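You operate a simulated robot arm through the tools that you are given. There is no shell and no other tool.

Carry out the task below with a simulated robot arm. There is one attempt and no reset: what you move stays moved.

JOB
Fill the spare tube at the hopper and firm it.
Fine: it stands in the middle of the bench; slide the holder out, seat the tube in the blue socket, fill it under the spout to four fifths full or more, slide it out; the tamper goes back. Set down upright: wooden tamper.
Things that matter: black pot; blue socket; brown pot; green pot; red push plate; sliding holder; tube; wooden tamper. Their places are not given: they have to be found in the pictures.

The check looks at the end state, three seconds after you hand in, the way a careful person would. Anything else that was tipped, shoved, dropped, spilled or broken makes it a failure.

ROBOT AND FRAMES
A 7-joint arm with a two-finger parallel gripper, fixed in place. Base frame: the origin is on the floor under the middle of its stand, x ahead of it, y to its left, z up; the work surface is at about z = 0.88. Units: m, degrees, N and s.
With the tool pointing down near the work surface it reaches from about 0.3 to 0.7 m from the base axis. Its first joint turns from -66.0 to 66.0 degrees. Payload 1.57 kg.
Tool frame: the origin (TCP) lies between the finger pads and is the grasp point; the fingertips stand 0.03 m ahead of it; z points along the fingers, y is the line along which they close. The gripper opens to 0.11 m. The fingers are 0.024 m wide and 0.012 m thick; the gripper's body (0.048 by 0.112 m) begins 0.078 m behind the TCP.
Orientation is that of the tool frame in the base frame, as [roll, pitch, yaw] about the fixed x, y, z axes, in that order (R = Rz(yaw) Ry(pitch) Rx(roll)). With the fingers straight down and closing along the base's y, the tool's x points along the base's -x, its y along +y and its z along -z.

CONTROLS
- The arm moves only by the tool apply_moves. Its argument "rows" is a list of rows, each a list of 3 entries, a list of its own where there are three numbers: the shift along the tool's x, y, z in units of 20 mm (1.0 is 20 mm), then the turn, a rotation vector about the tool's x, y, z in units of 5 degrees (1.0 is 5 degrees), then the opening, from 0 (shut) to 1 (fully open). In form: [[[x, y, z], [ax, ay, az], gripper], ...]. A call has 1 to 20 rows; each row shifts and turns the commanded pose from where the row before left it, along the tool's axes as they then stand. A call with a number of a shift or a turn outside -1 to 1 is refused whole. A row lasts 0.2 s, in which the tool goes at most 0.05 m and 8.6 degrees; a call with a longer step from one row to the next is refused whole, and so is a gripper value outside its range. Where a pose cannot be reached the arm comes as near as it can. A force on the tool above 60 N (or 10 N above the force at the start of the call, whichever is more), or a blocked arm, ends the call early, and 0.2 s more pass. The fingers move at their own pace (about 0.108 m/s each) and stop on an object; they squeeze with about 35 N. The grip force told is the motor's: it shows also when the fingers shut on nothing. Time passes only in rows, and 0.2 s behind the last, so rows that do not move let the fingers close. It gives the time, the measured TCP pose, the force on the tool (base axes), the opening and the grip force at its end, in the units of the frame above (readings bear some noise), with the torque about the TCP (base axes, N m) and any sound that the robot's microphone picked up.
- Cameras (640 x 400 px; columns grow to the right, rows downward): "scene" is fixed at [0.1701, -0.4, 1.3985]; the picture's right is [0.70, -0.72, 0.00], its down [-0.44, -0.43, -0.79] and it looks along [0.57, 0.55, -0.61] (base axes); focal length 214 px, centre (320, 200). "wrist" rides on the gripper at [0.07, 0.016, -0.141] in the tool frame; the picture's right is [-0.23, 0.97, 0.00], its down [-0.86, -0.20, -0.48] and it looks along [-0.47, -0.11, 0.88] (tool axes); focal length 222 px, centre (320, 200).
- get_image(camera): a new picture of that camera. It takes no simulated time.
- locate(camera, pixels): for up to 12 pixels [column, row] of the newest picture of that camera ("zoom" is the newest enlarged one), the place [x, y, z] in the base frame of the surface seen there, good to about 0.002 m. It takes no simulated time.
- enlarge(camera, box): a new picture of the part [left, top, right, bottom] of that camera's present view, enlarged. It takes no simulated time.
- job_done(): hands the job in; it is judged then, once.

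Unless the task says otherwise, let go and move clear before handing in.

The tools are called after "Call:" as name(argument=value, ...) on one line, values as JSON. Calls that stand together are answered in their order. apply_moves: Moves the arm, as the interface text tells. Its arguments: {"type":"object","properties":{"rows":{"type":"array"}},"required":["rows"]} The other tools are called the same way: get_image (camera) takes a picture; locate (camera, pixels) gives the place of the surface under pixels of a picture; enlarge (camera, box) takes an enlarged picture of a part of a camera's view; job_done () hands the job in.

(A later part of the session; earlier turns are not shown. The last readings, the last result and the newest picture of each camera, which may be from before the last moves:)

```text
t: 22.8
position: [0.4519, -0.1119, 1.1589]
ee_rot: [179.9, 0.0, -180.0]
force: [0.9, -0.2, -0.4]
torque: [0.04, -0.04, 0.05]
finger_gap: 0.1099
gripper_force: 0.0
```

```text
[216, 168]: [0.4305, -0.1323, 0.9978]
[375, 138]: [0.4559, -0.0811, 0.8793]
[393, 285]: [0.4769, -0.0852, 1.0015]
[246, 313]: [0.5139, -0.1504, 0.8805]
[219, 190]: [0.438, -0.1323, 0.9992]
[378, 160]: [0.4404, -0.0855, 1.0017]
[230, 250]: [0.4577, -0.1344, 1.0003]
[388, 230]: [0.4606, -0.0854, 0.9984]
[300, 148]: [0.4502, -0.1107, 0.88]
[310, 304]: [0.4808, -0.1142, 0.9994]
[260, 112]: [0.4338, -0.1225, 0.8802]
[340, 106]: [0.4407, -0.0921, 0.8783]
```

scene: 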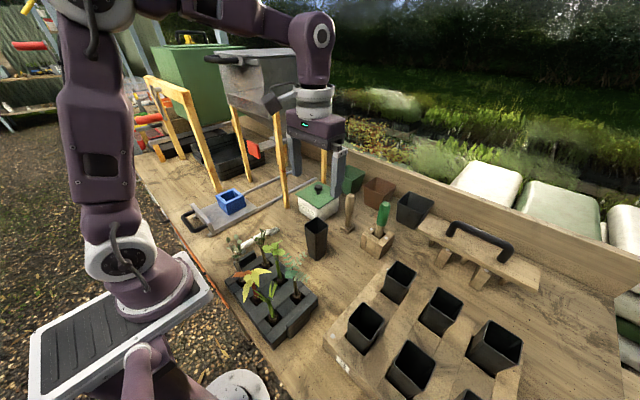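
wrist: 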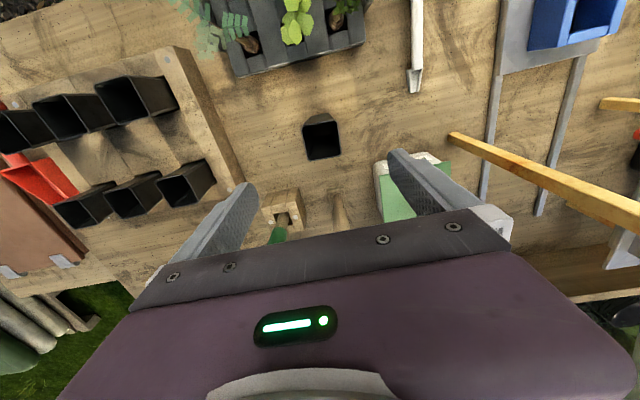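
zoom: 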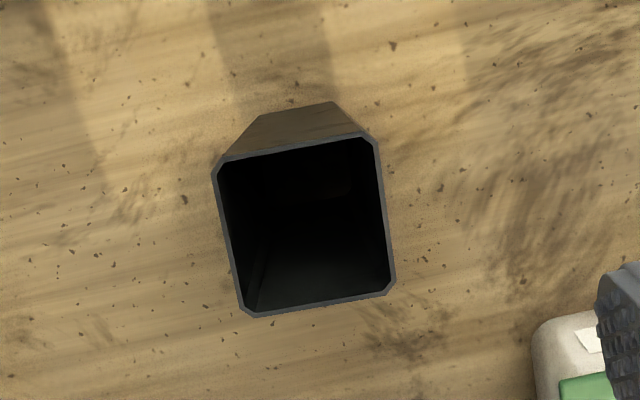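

The rim is centred at about (0.4535, -0.110). I'll descend 192 mm so the fingertips stay about 57 mm above the tube's bottom, and then close.

Call:
apply_moves(rows=[[[-0.08, 0.075, 1], [0, 0, 0], 1.0], [[0, 0, 1], [0, 0, 0], 1.0], [[0, 0, 1], [0, 0, 0], 1.0], [[0, 0, 1], [0, 0, 0], 1.0], [[0, 0, 1], [0, 0, 0], 1.0], [[0, 0, 1], [0, 0, 0], 1.0], [[0, 0, 1], [0, 0, 0], 1.0], [[0, 0, 1], [0, 0, 0], 1.0], [[0, 0, 1], [0, 0, 0], 1.0], [[0, 0, 0.6], [0, 0, 0], 1.0], [[0, 0, 0], [0, 0, 0], 0.6], [[0, 0, 0], [0, 0, 0], 0.5], [[0, 0, 0], [0, 0, 0], 0.44]])

Call:
get_image(camera="wrist")

Call:
enlarge(camera="scene", box=[270, 170, 370, 270])

```text
t: 25.6
position: [0.4548, -0.1107, 0.9636]
ee_rot: [-180.0, 0.0, -180.0]
force: [-0.3, 0.4, 0.2]
torque: [-0.01, 0.02, -0.04]
finger_gap: 0.0493
gripper_force: 17.3
```

```text
taken
```

wrist: 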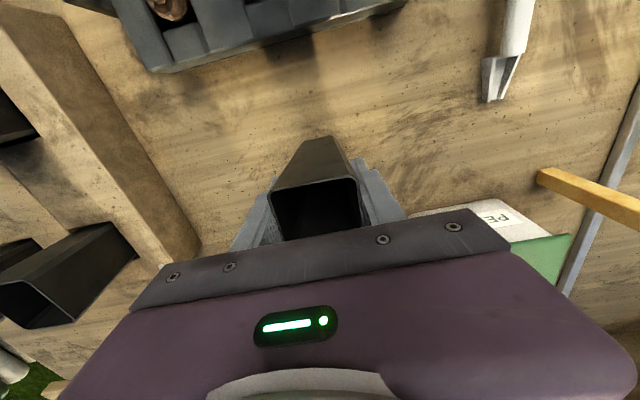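

```text
4.00 times, centred on (320, 220) of scene
```

zoom: 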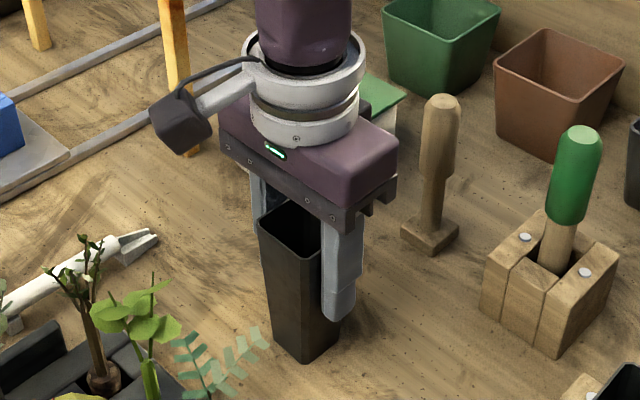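

The fingers straddle the tube at the right height. I'll close fully to grip it.

Call:
apply_moves(rows=[[[0, 0, 0], [0, 0, 0], 0.4], [[0, 0, 0], [0, 0, 0], 0.3], [[0, 0, 0], [0, 0, 0], 0.3], [[0, 0, 0], [0, 0, 0], 0.3]])

Call:
enlarge(camera="scene", box=[270, 170, 370, 270])

```text
t: 26.6
position: [0.4554, -0.1101, 0.9644]
ee_rot: [180.0, 0.0, 180.0]
force: [-0.5, 0.0, 0.7]
torque: [0.03, 0.0, -0.03]
finger_gap: 0.048
gripper_force: 34.6
```

```text
4.00 times, centred on (320, 220) of scene
```

zoom: 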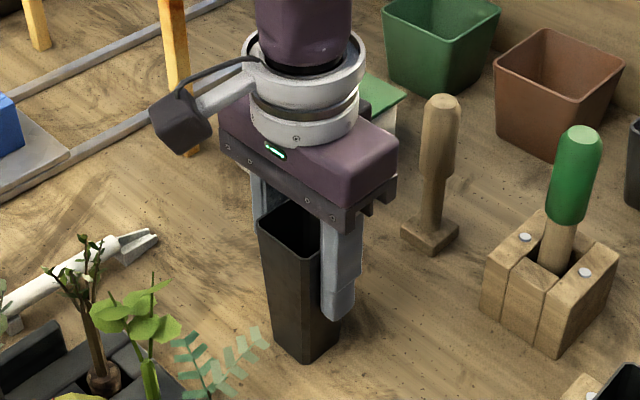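

The tube is gripped (34.6 N, gap 48 mm). I'll lift it straight up 180 mm.

Call:
apply_moves(rows=[[[0, 0, -0.4], [0, 0, 0], 0.3], [[0, 0, -0.8], [0, 0, 0], 0.3], [[0, 0, -1], [0, 0, 0], 0.3], [[0, 0, -1], [0, 0, 0], 0.3], [[0, 0, -1], [0, 0, 0], 0.3], [[0, 0, -1], [0, 0, 0], 0.3], [[0, 0, -1], [0, 0, 0], 0.3], [[0, 0, -1], [0, 0, 0], 0.3], [[0, 0, -1], [0, 0, 0], 0.3], [[0, 0, -0.8], [0, 0, 0], 0.3]])

Call:
get_image(camera="scene")

Call:
get_image(camera="wrist")

```text
t: 28.8
position: [0.4536, -0.1093, 1.1482]
ee_rot: [-180.0, 0.0, -180.0]
force: [0.0, 0.3, 0.1]
torque: [0.0, 0.02, 0.02]
finger_gap: 0.0474
gripper_force: 35.2
```

```text
taken
```

scene: 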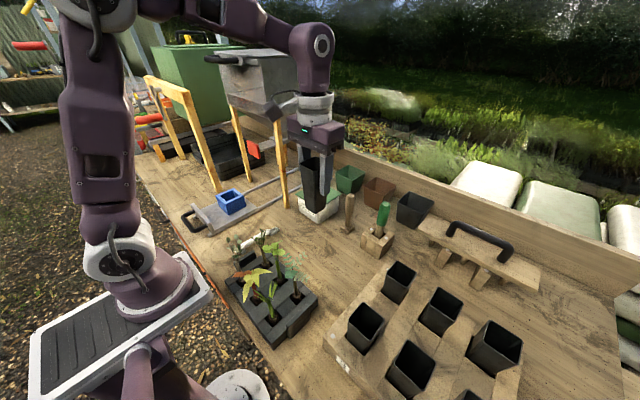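

```text
taken
```

wrist: 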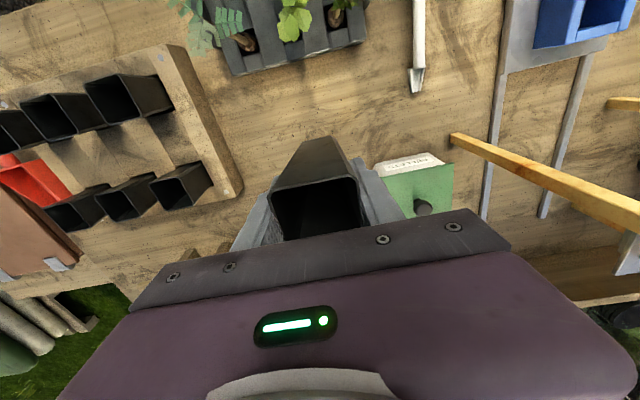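

The tube is held upright. Before I swing over to the socket I need to know how bulky the wrist is, because the hopper's lid handle at (0.44, 0.2, 1.34) will be close. I'll measure some arm points.

Call:
locate(camera="scene", pixels=[[322, 42], [312, 70], [290, 70], [332, 75], [315, 100], [333, 55], [315, 25], [270, 30], [300, 40], [276, 97], [320, 130], [344, 128]])

Call:
enlarge(camera="scene", box=[240, 0, 380, 230])

```text
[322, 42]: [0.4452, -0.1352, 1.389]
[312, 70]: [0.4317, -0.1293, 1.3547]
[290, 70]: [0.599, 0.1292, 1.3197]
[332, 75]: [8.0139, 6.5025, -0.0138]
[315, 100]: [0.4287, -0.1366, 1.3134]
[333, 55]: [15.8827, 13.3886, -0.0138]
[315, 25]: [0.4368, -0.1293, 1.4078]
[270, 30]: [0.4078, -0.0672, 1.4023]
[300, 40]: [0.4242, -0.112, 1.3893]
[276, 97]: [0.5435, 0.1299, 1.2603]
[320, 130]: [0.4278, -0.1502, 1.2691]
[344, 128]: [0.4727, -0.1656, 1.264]
```

```text
1.74 times, centred on (310, 115) of scene
```

zoom: 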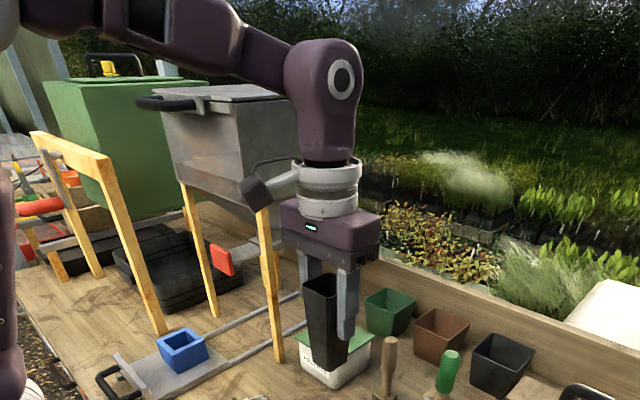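

The wrist is slim, about 40 mm in radius up to 0.27 m above the TCP, so there is roughly 20 mm of clearance to the lid handle at x=0.38. I'll swing over to above the socket while lowering a little.

Call:
apply_moves(rows=[[[0.2, 0.99, 0.2], [0, 0, 0], 0.3], [[0.2, 0.99, 0.2], [0, 0, 0], 0.3], [[0.2, 0.99, 0.2], [0, 0, 0], 0.3], [[0.2, 0.99, 0.2], [0, 0, 0], 0.3], [[0.2, 0.99, 0.2], [0, 0, 0], 0.3], [[0.2, 0.99, 0.2], [0, 0, 0], 0.3], [[0.2, 0.99, 0.2], [0, 0, 0], 0.3], [[0.2, 0.99, 0.2], [0, 0, 0], 0.3], [[0.2, 0.99, 0.2], [0, 0, 0], 0.3], [[0.2, 0.99, 0.2], [0, 0, 0], 0.3], [[0.2, 0.99, 0.2], [0, 0, 0], 0.3], [[0.2, 0.99, 0.2], [0, 0, 0], 0.3], [[0.2, 0.99, 0.2], [0, 0, 0], 0.3], [[0.2, 0.99, 0.2], [0, 0, 0], 0.3], [[0.2, 0.99, 0.2], [0, 0, 0], 0.3], [[0.2, 0.99, 0.2], [0, 0, 0], 0.3], [[0.2, 0.99, 0.2], [0, 0, 0], 0.3], [[0.2, 0.99, 0.2], [0, 0, 0], 0.3], [[0, 0, 0], [0, 0, 0], 0.3]])

Call:
get_image(camera="wrist")

Call:
enlarge(camera="scene", box=[180, 130, 290, 240])

```text
t: 32.8
position: [0.3822, 0.2448, 1.0742]
ee_rot: [-179.9, 0.0, -180.0]
force: [-0.2, -1.0, 0.0]
torque: [-0.01, 0.01, 0.03]
finger_gap: 0.0479
gripper_force: 35.2
```

```text
taken
```

wrist: 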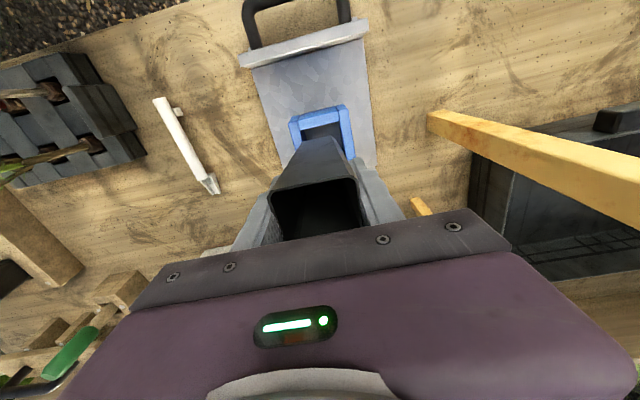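

```text
3.64 times, centred on (235, 185) of scene
```

zoom: 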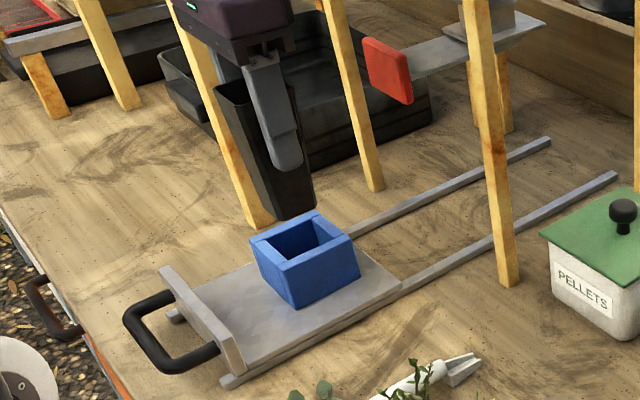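

I'm over the socket. I'll locate the tube's bottom corners, near zoom (289,219), against the socket to get the offset.

Call:
locate(camera="zoom", pixels=[[287, 218], [295, 215], [313, 206], [270, 195], [285, 190], [290, 200], [305, 190], [273, 206]])

Call:
enlarge(camera="wrist", box=[250, 80, 390, 240])

Call:
locate(camera="zoom", pixels=[[215, 160], [300, 150], [240, 180], [270, 160], [255, 165], [140, 110], [290, 85], [155, 130], [278, 112], [180, 115], [260, 98], [220, 220]])

```text
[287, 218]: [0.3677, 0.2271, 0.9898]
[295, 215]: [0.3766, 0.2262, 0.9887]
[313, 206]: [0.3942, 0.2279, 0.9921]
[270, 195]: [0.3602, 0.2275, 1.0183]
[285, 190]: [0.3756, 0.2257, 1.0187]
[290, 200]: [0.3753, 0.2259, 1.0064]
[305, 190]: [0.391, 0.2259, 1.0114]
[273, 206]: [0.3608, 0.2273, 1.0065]
```

```text
2.50 times, centred on (320, 160) of wrist
```

zoom: 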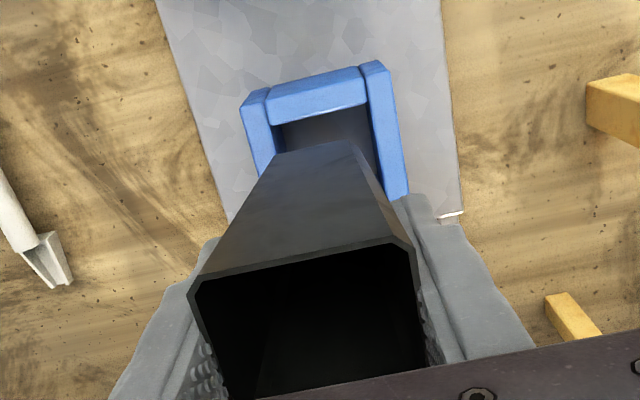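

```text
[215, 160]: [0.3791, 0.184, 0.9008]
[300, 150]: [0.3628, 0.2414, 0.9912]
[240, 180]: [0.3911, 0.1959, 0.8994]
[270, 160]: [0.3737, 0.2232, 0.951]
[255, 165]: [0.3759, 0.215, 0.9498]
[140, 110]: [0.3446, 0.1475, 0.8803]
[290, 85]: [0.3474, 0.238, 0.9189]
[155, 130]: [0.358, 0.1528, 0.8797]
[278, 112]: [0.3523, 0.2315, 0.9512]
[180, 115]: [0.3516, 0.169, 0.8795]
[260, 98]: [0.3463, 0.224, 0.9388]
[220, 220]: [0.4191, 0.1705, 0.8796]
```

The tube's bottom is centred at about (0.380, 0.2455), so it needs +2.5 mm in y. I'll shift and lower it 86 mm into the socket, slowly at the end.

Call:
apply_moves(rows=[[[0, 0.13, 0], [0, 0, 0], 0.3], [[0, 0, 0.5], [0, 0, 0], 0.3], [[0, 0, 0.5], [0, 0, 0], 0.3], [[0, 0, 0.5], [0, 0, 0], 0.3], [[0, 0, 0.5], [0, 0, 0], 0.3], [[0, 0, 0.5], [0, 0, 0], 0.3], [[0, 0, 0.5], [0, 0, 0], 0.3], [[0, 0, 0.5], [0, 0, 0], 0.3], [[0, 0, 0.3], [0, 0, 0], 0.3], [[0, 0, 0.2], [0, 0, 0], 0.3], [[0, 0, 0.2], [0, 0, 0], 0.3]])

Call:
enlarge(camera="scene", box=[180, 130, 290, 240])

Call:
get_image(camera="wrist")

```text
t: 35.2
position: [0.3813, 0.2476, 0.9905]
ee_rot: [180.0, 0.0, 180.0]
force: [-0.5, -0.6, 0.0]
torque: [0.01, -0.01, -0.01]
finger_gap: 0.0478
gripper_force: 35.7
```

```text
3.64 times, centred on (235, 185) of scene
```

zoom: 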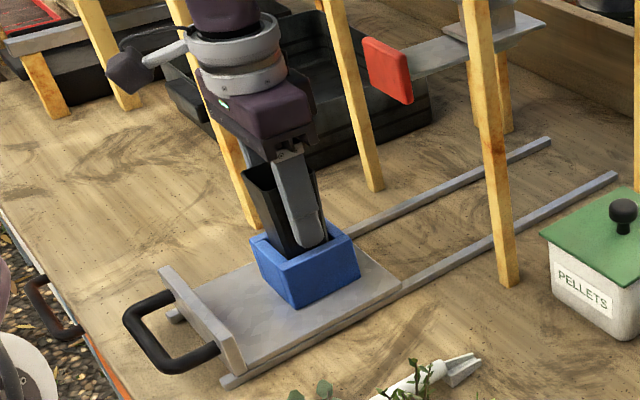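

```text
taken
```

wrist: 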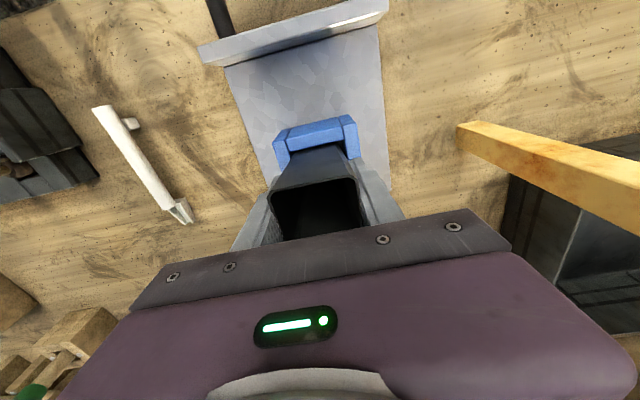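

The tube is well inside the socket with no contact force yet. I'll lower in 2 mm steps until it touches the platform.

Call:
apply_moves(rows=[[[0, 0, 0.1], [0, 0, 0], 0.3], [[0, 0, 0.1], [0, 0, 0], 0.3], [[0, 0, 0.05], [0, 0, 0], 0.3]])

```text
t: 36.0
position: [0.3813, 0.2477, 0.9854]
ee_rot: [179.9, 0.1, 180.0]
force: [0.8, 5.5, 1.4]
torque: [0.11, -0.03, 0.09]
finger_gap: 0.0478
gripper_force: 35.1
```

There's a slight contact now (5.5 N in y, 1.4 N in z). I'll nudge -1 mm lower while shifting slightly in +y to relieve the side contact, then read again.

Call:
apply_moves(rows=[[[0, 0.05, 0.05], [0, 0, 0], 0.3], [[0, 0, 0], [0, 0, 0], 0.3]])

Call:
enlarge(camera="scene", box=[215, 160, 275, 220])

Call:
enlarge(camera="wrist", box=[230, 100, 390, 240])

```text
t: 36.6
position: [0.3811, 0.2482, 0.9845]
ee_rot: [-179.9, 0.0, 180.0]
force: [0.5, 0.4, -0.1]
torque: [0.01, 0.0, 0.02]
finger_gap: 0.0478
gripper_force: 34.9
```

```text
6.67 times, centred on (245, 190) of scene
```

zoom: 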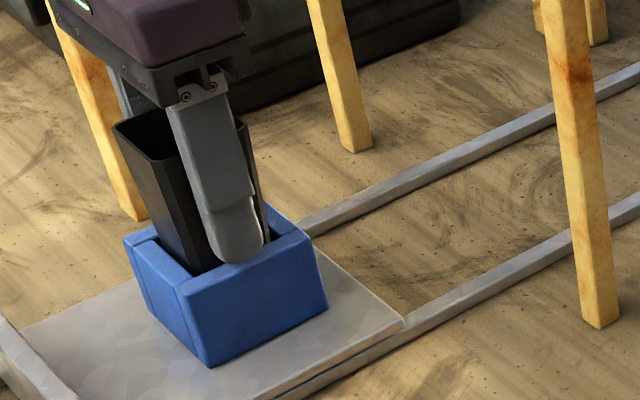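

```text
2.86 times, centred on (310, 170) of wrist
```

zoom: 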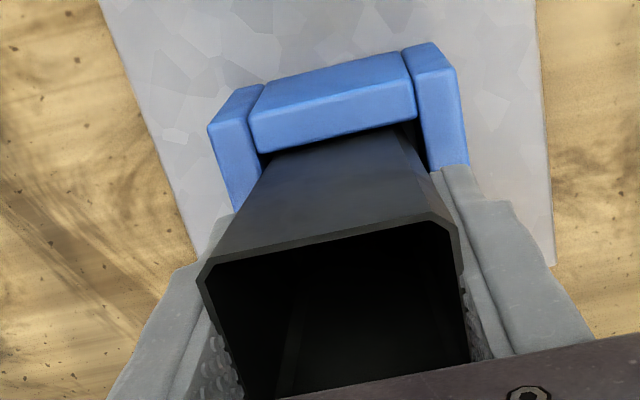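

The side load is gone and z is 0.9845, with no firm contact yet. I'll go down another 2 mm in tiny steps.

Call:
apply_moves(rows=[[[0, 0.03, 0.05], [0, 0, 0], 0.3], [[0, 0, 0.05], [0, 0, 0], 0.3], [[0, 0, 0], [0, 0, 0], 0.3]])

```text
t: 37.4
position: [0.3812, 0.2482, 0.9839]
ee_rot: [179.8, 0.2, 180.0]
force: [0.6, -3.6, 35.3]
torque: [-0.09, 0.08, 0.01]
finger_gap: 0.048
gripper_force: 34.9
```

A firm 35 N contact says the tube is seated at TCP z=0.984. I'll ease off 1 mm and then open the fingers.

Call:
apply_moves(rows=[[[0, 0, -0.06], [0, 0, 0], 0.3], [[0, 0, 0], [0, 0, 0], 0.45], [[0, 0, 0], [0, 0, 0], 0.55], [[0, 0, 0], [0, 0, 0], 0.8], [[0, 0, 0], [0, 0, 0], 1.0]])

Call:
enlarge(camera="scene", box=[200, 140, 280, 220])

Call:
enlarge(camera="wrist", box=[230, 100, 390, 240])

```text
t: 38.6
position: [0.3808, 0.249, 0.9826]
ee_rot: [-180.0, 0.0, 180.0]
force: [0.7, 0.7, -0.4]
torque: [0.0, 0.01, -0.01]
finger_gap: 0.1102
gripper_force: 0.1
```

```text
5.00 times, centred on (240, 180) of scene
```

zoom: 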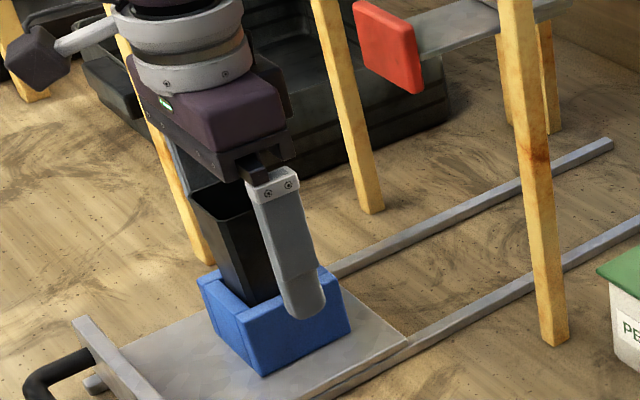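

```text
2.86 times, centred on (310, 170) of wrist
```

zoom: 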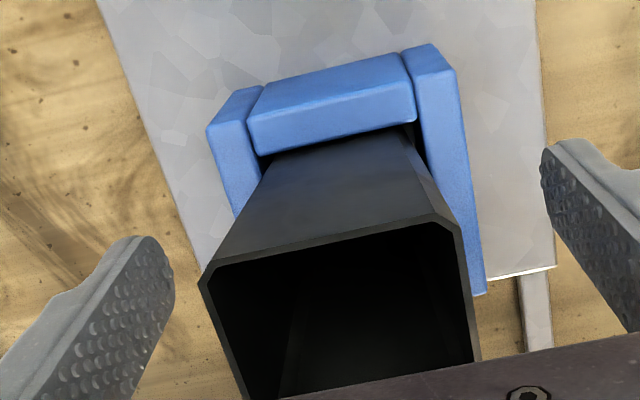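

The tube stands in the blue socket, released. I'll raise the hand straight up and verify.

Call:
apply_moves(rows=[[[0, 0, -0.5], [0, 0, 0], 1.0], [[0, 0, -1], [0, 0, 0], 1.0], [[0, 0, -1], [0, 0, 0], 1.0], [[0, 0, -1], [0, 0, 0], 1.0], [[0, 0, -1], [0, 0, 0], 1.0], [[0.5, 0, -1], [0, 0, 0], 1.0], [[1, 0, -1], [0, 0, 0], 1.0], [[1, 0, 0], [0, 0, 0], 0.5], [[1, 0, 0], [0, 0, 0], 0.0], [[1, 0, 0], [0, 0, 0], 0.0]])

Call:
enlarge(camera="scene", box=[190, 150, 290, 240])

Call:
get_image(camera="wrist")

```text
t: 40.8
position: [0.2914, 0.2498, 1.1143]
ee_rot: [180.0, 0.0, 179.9]
force: [0.2, 0.4, 0.6]
torque: [-0.01, -0.01, 0.01]
finger_gap: 0.0003
gripper_force: 21.4
```

```text
4.44 times, centred on (240, 195) of scene
```

zoom: 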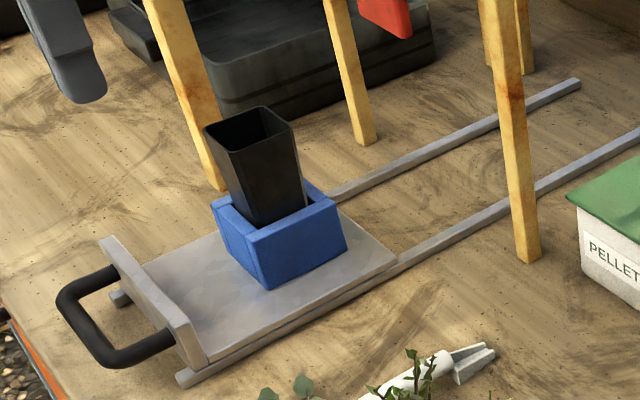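

```text
taken
```

wrist: 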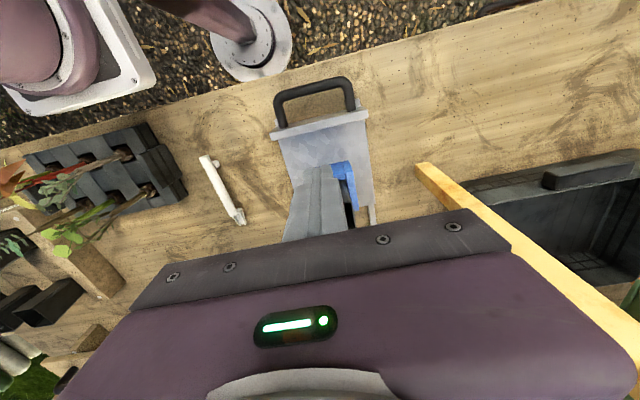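

The tube appears upright in the socket. I'll check the rim's corners for level and position.

Call:
enlarge(camera="scene", box=[225, 165, 275, 220])

Call:
locate(camera="zoom", pixels=[[150, 68], [255, 22], [336, 68], [228, 115], [230, 118], [165, 110], [230, 200], [300, 180], [330, 75], [155, 78], [300, 130], [190, 130]])

```text
7.27 times, centred on (250, 192) of scene
```

zoom: 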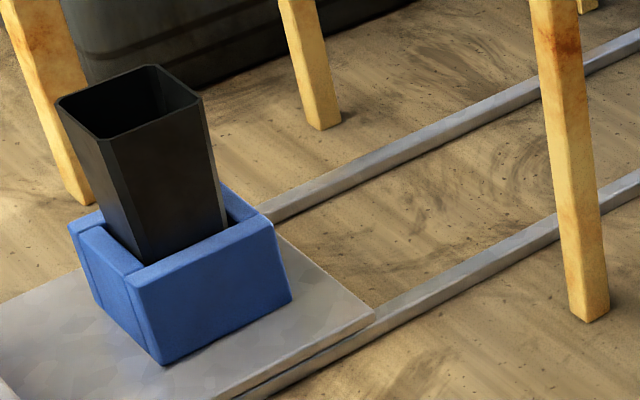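

```text
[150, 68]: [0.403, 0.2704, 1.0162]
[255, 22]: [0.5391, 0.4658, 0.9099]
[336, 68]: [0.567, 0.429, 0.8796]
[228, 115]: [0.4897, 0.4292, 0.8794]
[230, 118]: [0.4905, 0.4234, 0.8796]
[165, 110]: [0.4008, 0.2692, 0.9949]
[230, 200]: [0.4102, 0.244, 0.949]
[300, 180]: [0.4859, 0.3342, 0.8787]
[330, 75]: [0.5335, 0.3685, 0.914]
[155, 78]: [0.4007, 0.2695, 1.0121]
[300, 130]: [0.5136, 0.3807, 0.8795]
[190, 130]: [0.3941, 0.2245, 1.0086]
```

Call:
locate(camera="zoom", pixels=[[58, 105], [152, 66], [201, 97], [103, 139], [112, 200], [140, 200], [200, 200], [130, 245], [215, 180], [80, 150]])

```text
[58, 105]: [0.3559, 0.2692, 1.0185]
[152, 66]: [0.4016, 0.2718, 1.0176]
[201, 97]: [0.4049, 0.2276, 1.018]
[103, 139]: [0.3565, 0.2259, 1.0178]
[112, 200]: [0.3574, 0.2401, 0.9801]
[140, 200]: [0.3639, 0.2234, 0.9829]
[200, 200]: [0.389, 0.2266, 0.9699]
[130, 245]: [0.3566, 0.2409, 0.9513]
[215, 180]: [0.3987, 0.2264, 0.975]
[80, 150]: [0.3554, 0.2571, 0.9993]
```

The rim is level at z≈1.018 and centred at (0.380, 0.249), so it is well seated. Now I'll put the fingers back into the handle loop, at x≈0.2535.

Call:
apply_moves(rows=[[[0.95, -0.1, 0], [0, 0, 0], 0.0], [[0.94, 0, 0], [0, 0, 0], 0.0], [[0, 0, 1], [0, 0, 0], 0.0], [[0, 0, 1], [0, 0, 0], 0.0], [[0, 0, 1], [0, 0, 0], 0.0], [[0, 0, 1], [0, 0, 0], 0.0], [[0, 0, 1], [0, 0, 0], 0.0], [[0, 0, 1], [0, 0, 0], 0.0], [[0, 0, 0.8], [0, 0, 0], 0.0], [[0, 0, 0], [0, 0, 0], 0.0]])

Call:
enlarge(camera="scene", box=[170, 150, 270, 250])

Call:
get_image(camera="wrist")

```text
t: 43.0
position: [0.2536, 0.2466, 0.9778]
ee_rot: [-179.9, 0.0, -180.0]
force: [-0.5, -0.7, -0.7]
torque: [0.02, 0.02, 0.03]
finger_gap: 0.0001
gripper_force: 21.5
```

```text
4.00 times, centred on (220, 200) of scene
```

zoom: 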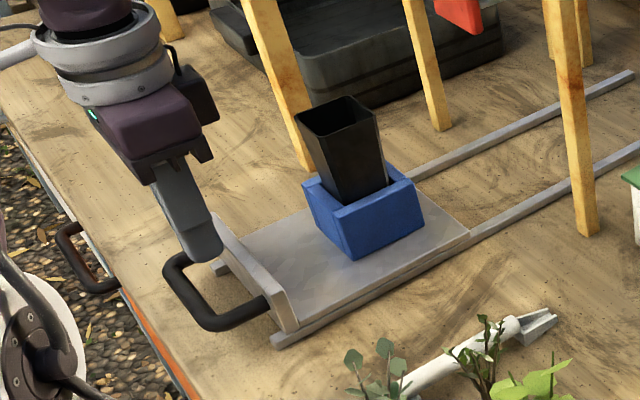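

```text
taken
```

wrist: 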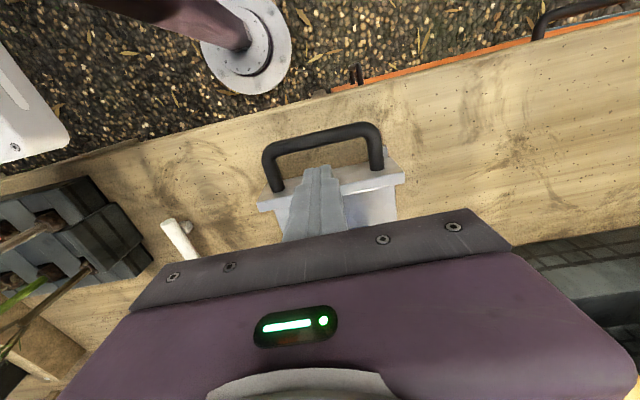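

The fingertips are just above the loop at z≈0.948. I'll lower another 38 mm into it.

Call:
apply_moves(rows=[[[0, 0, 0.5], [0, 0, 0], 0.0], [[0, 0, 0.5], [0, 0, 0], 0.0], [[0, 0, 0.5], [0, 0, 0], 0.0], [[0, 0, 0.43], [0, 0, 0], 0.0], [[0, 0, 0], [0, 0, 0], 0.0]])

Call:
enlarge(camera="wrist", box=[220, 90, 430, 240])

```text
t: 44.2
position: [0.254, 0.2472, 0.9422]
ee_rot: [-180.0, 0.0, 179.9]
force: [0.6, -0.4, 0.0]
torque: [-0.01, 0.0, -0.02]
finger_gap: 0.0001
gripper_force: 20.9
```

```text
2.67 times, centred on (325, 165) of wrist
```

zoom: 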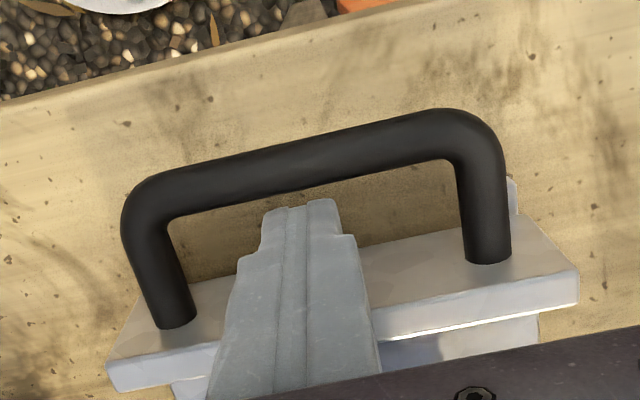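

The fingers are in the loop. I'll push the holder in (+x) by about 90 mm, staying vertical for now.

Call:
apply_moves(rows=[[[-0.25, 0, 0], [0, 0, 0], 0.0], [[-0.4, 0, 0], [0, 0, 0], 0.0], [[-0.5, 0, 0], [0, 0, 0], 0.0], [[-0.5, 0, 0], [0, 0, 0], 0.0], [[-0.5, 0, 0], [0, 0, 0], 0.0], [[-0.5, 0, 0], [0, 0, 0], 0.0], [[-0.5, 0, 0], [0, 0, 0], 0.0], [[-0.5, 0, 0], [0, 0, 0], 0.0], [[-0.5, 0, 0], [0, 0, 0], 0.0], [[-0.35, 0, 0], [0, 0, 0], 0.0]])

Call:
enlarge(camera="scene", box=[180, 120, 300, 240])

```text
t: 46.4
position: [0.3434, 0.2479, 0.94]
ee_rot: [-180.0, 0.0, 179.9]
force: [-1.3, 0.7, -0.1]
torque: [-0.01, 0.03, 0.02]
finger_gap: 0.0001
gripper_force: 21.5
```

```text
3.33 times, centred on (240, 180) of scene
```

zoom: 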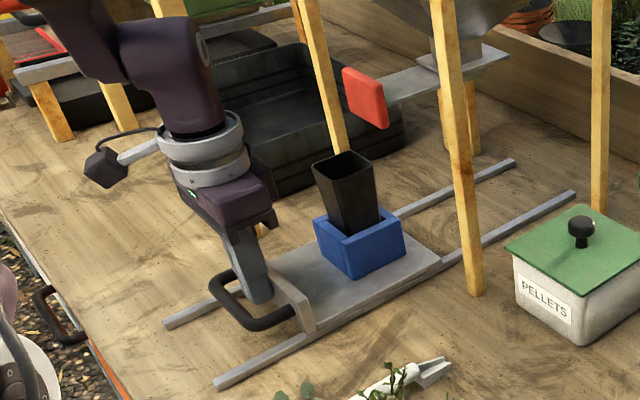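

It follows easily. Now I'll tilt the tool 25° while continuing to push, to clear the red plate and the hopper.

Call:
apply_moves(rows=[[[-0.3, 0, 0.05], [0, -1, 0], 0.0], [[-0.35, 0, 0.08], [0, -1, 0], 0.0], [[-0.35, 0, 0.1], [0, -1, 0], 0.0], [[-0.35, 0, 0.12], [0, -1, 0], 0.0], [[-0.35, 0, 0.15], [0, -1, 0], 0.0], [[-0.36, 0, 0.17], [0, 0, 0], 0.0], [[-0.45, 0, 0.21], [0, 0, 0], 0.0], [[-0.45, 0, 0.21], [0, 0, 0], 0.0], [[-0.45, 0, 0.21], [0, 0, 0], 0.0], [[-0.36, 0, 0.17], [0, 0, 0], 0.0]])

Call:
enlarge(camera="scene", box=[190, 100, 320, 230])

```text
t: 48.6
position: [0.4327, 0.2454, 0.94]
ee_rot: [-178.6, 22.3, -179.9]
force: [-1.5, -1.5, 0.8]
torque: [-0.01, 0.01, -0.02]
finger_gap: 0.0
gripper_force: 21.2
out of reach, approached as far as the arm can: row 3, 4, 5
```

```text
3.08 times, centred on (255, 165) of scene
```

zoom: 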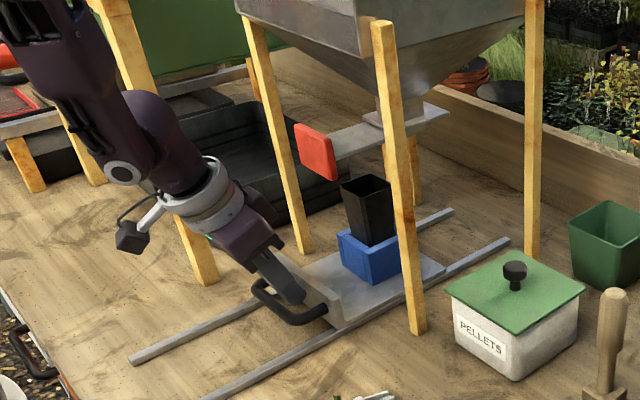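

The tube passes under the red plate with clearance, and the tilt settled at 22°. I'll restore it to 25° and push another 50 mm.

Call:
apply_moves(rows=[[[-0.36, 0.03, 0.17], [-0.28, -0.5, 0], 0.0], [[-0.45, 0.03, 0.21], [0, 0, 0], 0.0], [[-0.45, 0.03, 0.21], [0, 0, 0], 0.0], [[-0.45, 0.03, 0.21], [0, 0, 0], 0.0], [[-0.36, 0, 0.17], [0, 0, 0], 0.0], [[-0.18, 0, 0.085], [0, 0, 0], 0.0], [[0, 0, 0], [0, 0, 0], 0.0]])

Call:
enlarge(camera="scene", box=[210, 110, 320, 220])

```text
t: 50.2
position: [0.4811, 0.2489, 0.9388]
ee_rot: [-180.0, 24.8, -179.9]
force: [-1.9, -0.8, 0.4]
torque: [0.0, 0.0, 0.01]
finger_gap: 0.0
gripper_force: 21.2
```

```text
3.64 times, centred on (265, 165) of scene
```

zoom: 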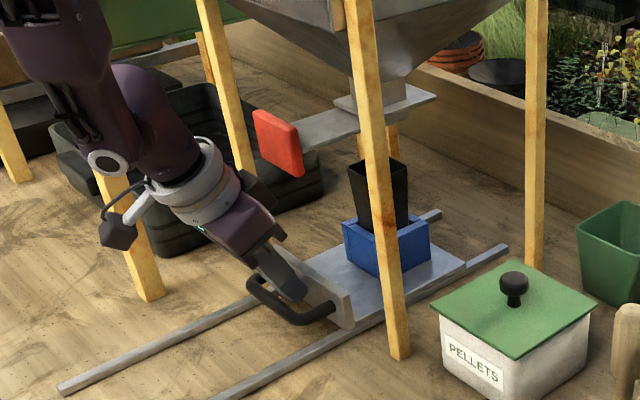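

About 11 mm remain to the original in-position. I'll push in 3 mm steps to feel for the stop.

Call:
apply_moves(rows=[[[-0.136, 0, 0.063], [0, 0, 0], 0.0], [[-0.136, 0, 0.063], [0, 0, 0], 0.0], [[-0.136, 0, 0.063], [0, 0, 0], 0.0], [[-0.1, 0, 0.045], [0, 0, 0], 0.0], [[0, 0, 0], [0, 0, 0], 0.0]])

Call:
enlarge(camera="scene", box=[230, 110, 330, 210])

```text
t: 51.4
position: [0.4943, 0.2476, 0.9374]
ee_rot: [179.9, 24.8, -179.8]
force: [-0.1, -0.1, -0.1]
torque: [0.03, -0.01, -0.01]
finger_gap: 0.0002
gripper_force: 21.3
```

```text
4.00 times, centred on (280, 160) of scene
```

zoom: 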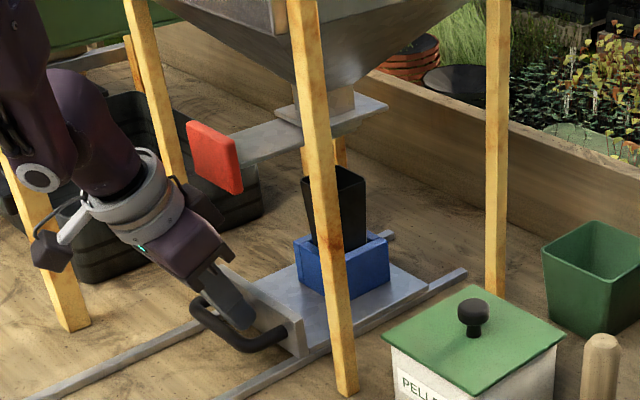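

There's no stop force yet, and I'm at about the original position. I'll measure the tube against the spout to judge the alignment.

Call:
locate(camera="zoom", pixels=[[335, 168], [364, 178], [355, 200], [296, 245], [388, 240], [352, 262], [350, 230], [350, 95], [340, 100], [300, 85], [388, 105], [220, 265]])

Call:
enlarge(camera="scene", box=[265, 115, 325, 165])

Call:
locate(camera="zoom", pixels=[[290, 50], [340, 40], [230, 60], [400, 60], [250, 80], [320, 70], [255, 180], [325, 200], [250, 200], [300, 185], [150, 90], [240, 100]])

```text
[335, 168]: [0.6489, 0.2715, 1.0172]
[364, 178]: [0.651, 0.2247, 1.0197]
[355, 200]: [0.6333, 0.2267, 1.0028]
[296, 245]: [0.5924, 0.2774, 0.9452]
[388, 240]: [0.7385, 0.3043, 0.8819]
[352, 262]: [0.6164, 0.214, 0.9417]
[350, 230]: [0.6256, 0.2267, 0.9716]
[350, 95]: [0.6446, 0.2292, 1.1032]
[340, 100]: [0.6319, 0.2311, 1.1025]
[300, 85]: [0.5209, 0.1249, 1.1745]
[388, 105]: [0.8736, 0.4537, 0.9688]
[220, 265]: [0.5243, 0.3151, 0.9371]
```

```text
8.00 times, centred on (295, 140) of scene
```

zoom: 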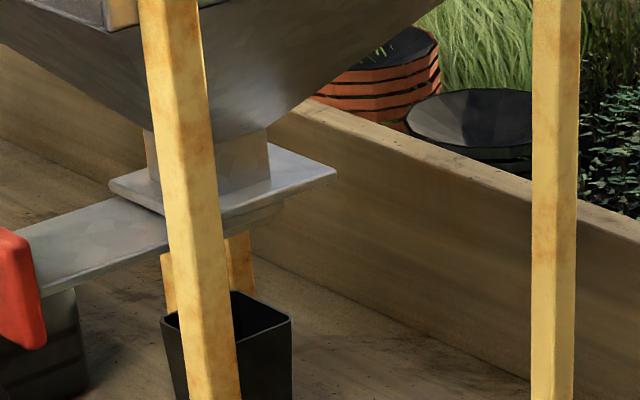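

```text
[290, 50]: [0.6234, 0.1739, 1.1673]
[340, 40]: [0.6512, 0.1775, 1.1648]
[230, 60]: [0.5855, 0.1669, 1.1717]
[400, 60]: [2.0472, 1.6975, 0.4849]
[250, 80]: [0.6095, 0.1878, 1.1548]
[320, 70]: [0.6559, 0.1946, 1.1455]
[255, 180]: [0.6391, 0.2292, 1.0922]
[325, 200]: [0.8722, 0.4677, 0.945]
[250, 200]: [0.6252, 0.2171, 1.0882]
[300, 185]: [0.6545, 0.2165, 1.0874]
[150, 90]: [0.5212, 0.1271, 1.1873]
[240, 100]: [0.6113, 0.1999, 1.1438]
```

I'll get the spout's neck and gate-plate corners to find its centre.

Call:
locate(camera="zoom", pixels=[[266, 165], [266, 180], [220, 190], [152, 180], [148, 150], [333, 172], [113, 188], [150, 205], [226, 212], [290, 325], [165, 325], [239, 293]])

```text
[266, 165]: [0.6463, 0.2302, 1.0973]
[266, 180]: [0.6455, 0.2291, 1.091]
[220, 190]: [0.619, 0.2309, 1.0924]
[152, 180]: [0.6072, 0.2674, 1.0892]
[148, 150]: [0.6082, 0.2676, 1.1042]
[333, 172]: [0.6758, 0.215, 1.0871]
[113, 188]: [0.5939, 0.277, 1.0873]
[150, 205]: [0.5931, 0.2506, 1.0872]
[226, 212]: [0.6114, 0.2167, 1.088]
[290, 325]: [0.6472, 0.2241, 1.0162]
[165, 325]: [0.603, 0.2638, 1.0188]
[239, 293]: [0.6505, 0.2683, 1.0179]
```

The spout is centred at (0.627, 0.249), and the tube is now at about (0.627, 0.248), so it's aligned. I'll nudge gently to see whether the stop is right there.

Call:
apply_moves(rows=[[[-0.06, 0, 0.028], [0, 0, 0], 0.0], [[-0.06, 0, 0.028], [0, 0, 0], 0.0], [[0, 0, 0], [0, 0, 0], 0.0]])

Call:
enlarge(camera="scene", box=[265, 125, 325, 175])

Call:
locate(camera="zoom", pixels=[[290, 245], [165, 245], [239, 213], [289, 247]])

```text
t: 52.2
position: [0.4951, 0.2481, 0.9378]
ee_rot: [-180.0, 24.6, -179.7]
force: [-14.9, -3.1, 1.2]
torque: [-0.07, 0.28, -0.08]
finger_gap: 0.0
gripper_force: 21.2
```

```text
8.00 times, centred on (295, 150) of scene
```

zoom: 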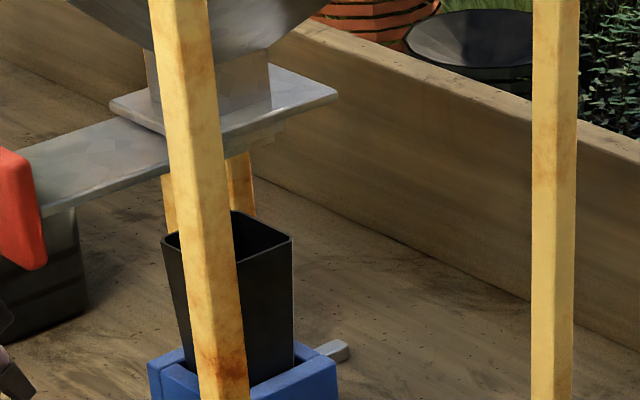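

```text
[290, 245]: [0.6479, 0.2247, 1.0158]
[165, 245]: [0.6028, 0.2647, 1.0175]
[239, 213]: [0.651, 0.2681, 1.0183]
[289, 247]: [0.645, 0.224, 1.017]
```

The stop is confirmed by the 15 N push-back, with the tube under the spout. I'll back off slightly and withdraw the fingers along their axis.

Call:
apply_moves(rows=[[[0.12, 0, -0.05], [0, 0, 0], 0.0], [[0, 0, -0.5], [0, 0, 0], 0.0], [[0, 0, -1], [0, 0, 0], 0.0], [[0, 0, -1], [0, 0, 0], 0.0], [[0, 0, -1], [0, 0, 0], 0.0], [[0, 0, -1], [0, 0, 0], 0.0], [[0, 0, -1], [0, 0, 0], 0.0], [[0, 0, -1], [0, 0, 0], 0.0]])

Call:
enlarge(camera="scene", box=[210, 90, 330, 210])

```text
t: 54.0
position: [0.4394, 0.2469, 1.056]
ee_rot: [180.0, 24.7, -179.8]
force: [0.2, -0.9, -0.1]
torque: [0.0, -0.06, 0.0]
finger_gap: 0.0
gripper_force: 21.6
```

```text
3.33 times, centred on (270, 150) of scene
```

zoom: 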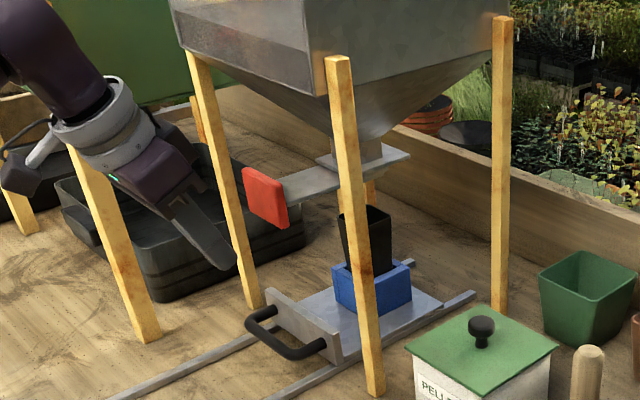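

The holder stays put. Now I'll tilt the tool further, to about 50°, and raise it so the fingertips face the red plate's centre at z≈1.083.

Call:
apply_moves(rows=[[[0, 0, 0], [0, -1, 0], 0.0], [[0, 0, 0], [0, -1, 0], 0.0], [[0, 0, 0], [0, -1, 0], 0.0], [[0, 0, 0], [0, -1, 0], 0.0], [[0, 0, 0], [0, -1, 0], 0.0], [[-0.6, 0, -0.25], [0, 0, 0], 0.0], [[-0.6, 0, -0.25], [0, 0, 0], 0.0], [[-0.6, 0, -0.25], [0, 0, 0], 0.0], [[0, 0, 0], [0, 0, 0], 0.0]])

Call:
get_image(camera="scene")

Call:
enlarge(camera="scene", box=[210, 90, 330, 210])

Call:
get_image(camera="wrist")

```text
t: 56.0
position: [0.4517, 0.2477, 1.0944]
ee_rot: [-180.0, 49.7, -179.8]
force: [-0.2, -0.1, 0.3]
torque: [0.0, -0.02, 0.0]
finger_gap: 0.0
gripper_force: 21.5
```

```text
taken
```

scene: 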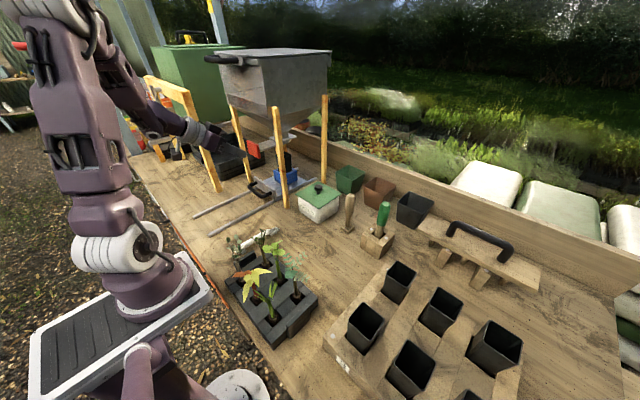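

```text
3.33 times, centred on (270, 150) of scene
```

zoom: 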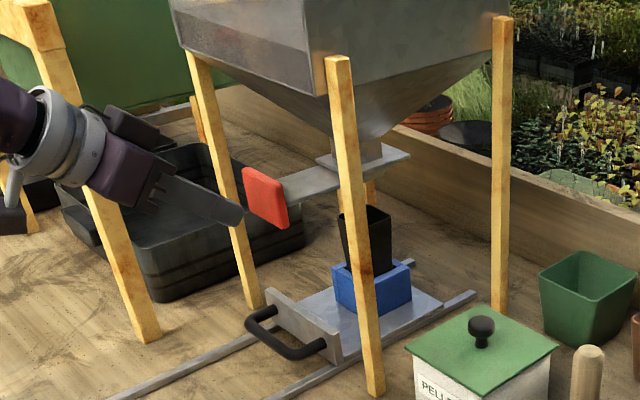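

```text
taken
```

wrist: 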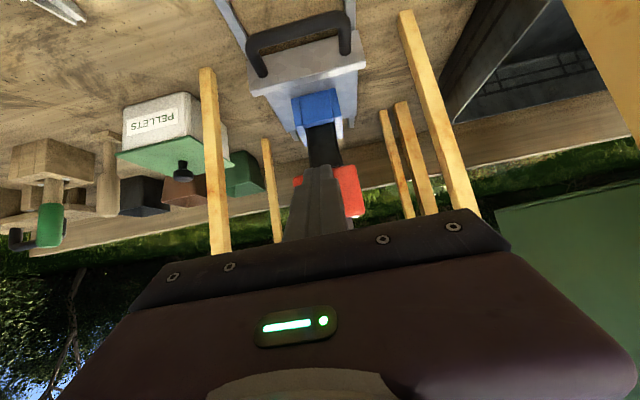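

The fingertips are lined up with the red plate, about 20 mm away. I'll approach by 18 mm and check the force.

Call:
apply_moves(rows=[[[-0.289, 0, 0.345], [0, 0, 0], 0.0], [[-0.289, 0, 0.345], [0, 0, 0], 0.0], [[0, 0, 0], [0, 0, 0], 0.0]])

Call:
enlarge(camera="scene", box=[230, 120, 310, 200])

```text
t: 56.8
position: [0.4683, 0.248, 1.0928]
ee_rot: [-179.9, 49.8, -179.8]
force: [0.2, -0.1, -0.2]
torque: [0.01, 0.02, -0.02]
finger_gap: 0.0
gripper_force: 21.2
```

```text
5.00 times, centred on (270, 160) of scene
```

zoom: 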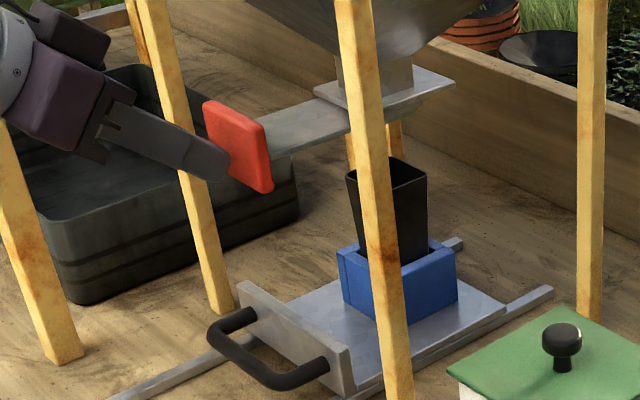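

I'm nearly touching. I'll push 6 mm and read the force and any sound.

Call:
apply_moves(rows=[[[-0.1, 0, 0.115], [0, 0, 0], 0.0], [[-0.1, 0, 0.115], [0, 0, 0], 0.0]])

Call:
enlarge(camera="scene", box=[230, 120, 310, 200])

```text
t: 57.4
position: [0.4751, 0.2492, 1.0936]
ee_rot: [-179.9, 49.7, -179.8]
force: [-1.3, 0.2, -0.2]
torque: [0.01, 0.04, -0.01]
finger_gap: 0.0
gripper_force: 21.2
```

```text
5.00 times, centred on (270, 160) of scene
```

zoom: 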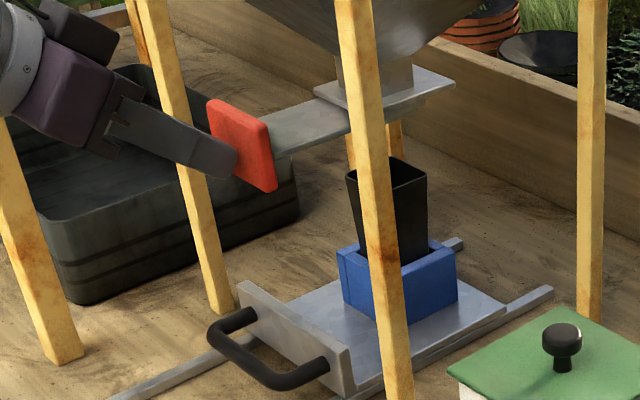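

I've made contact (1.3 N) and the plate has moved about 3 mm. I'll push 5 mm more.

Call:
apply_moves(rows=[[[-0.16, 0, 0.19], [0, 0, 0], 0.0]])

Call:
enlarge(camera="scene", box=[230, 120, 310, 200])

```text
t: 57.8
position: [0.4793, 0.2484, 1.0937]
ee_rot: [-179.9, 49.8, -179.9]
force: [-2.2, 0.3, 1.1]
torque: [-0.01, -0.02, 0.01]
finger_gap: 0.0
gripper_force: 21.2
```

```text
5.00 times, centred on (270, 160) of scene
```

zoom: 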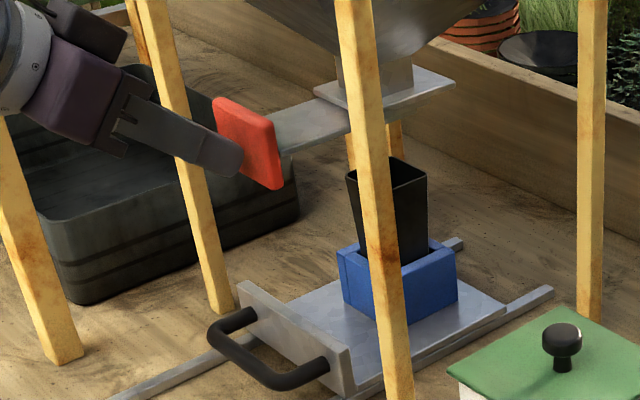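

The spring force is rising (2.2 N) and there's no flow yet. I'll push another 6 mm.

Call:
apply_moves(rows=[[[-0.19, 0, 0.23], [0, 0, 0], 0.0]])

Call:
enlarge(camera="scene", box=[230, 120, 310, 200])

```text
t: 58.2
position: [0.4853, 0.2491, 1.0936]
ee_rot: [-179.9, 49.6, -179.9]
force: [-3.5, 0.7, -0.9]
torque: [0.0, 0.04, 0.03]
finger_gap: 0.0
gripper_force: 20.7
```

```text
5.00 times, centred on (270, 160) of scene
```

zoom: 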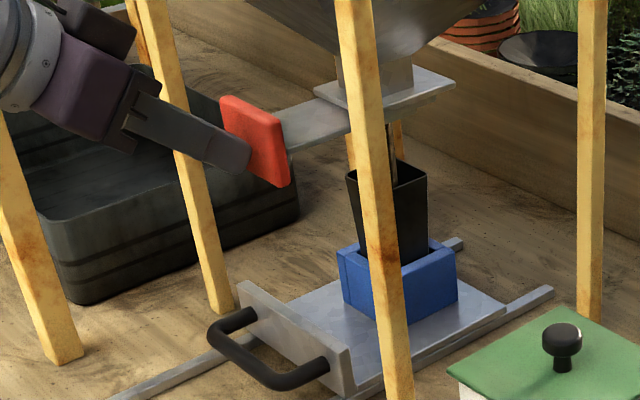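

A thin brown stream now falls at zoom (395,155), so the flow has started. I'll look closely at the tube mouth before I hold it.

Call:
enlarge(camera="scene", box=[290, 135, 325, 175])

Call:
get_image(camera="wrist")

```text
10.00 times, centred on (308, 155) of scene
```

zoom: 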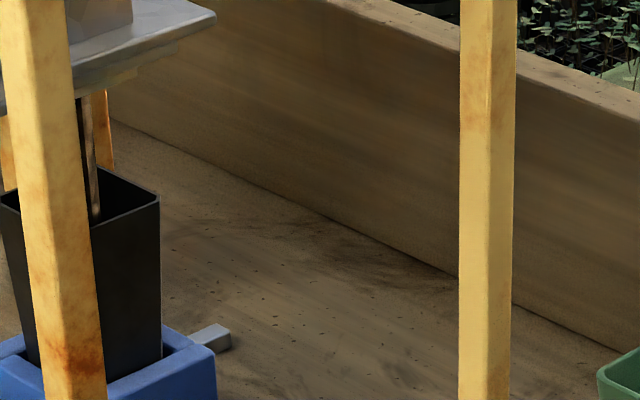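

```text
taken
```

wrist: 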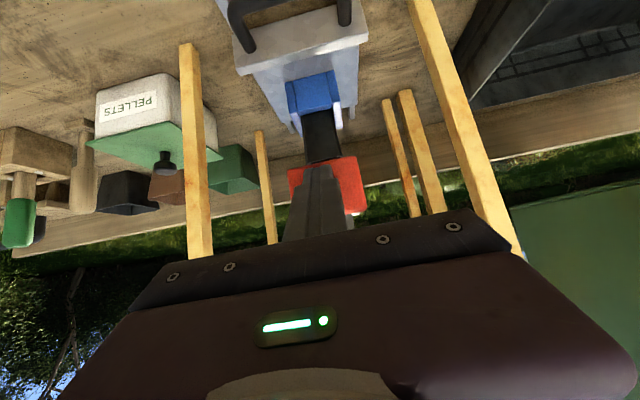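

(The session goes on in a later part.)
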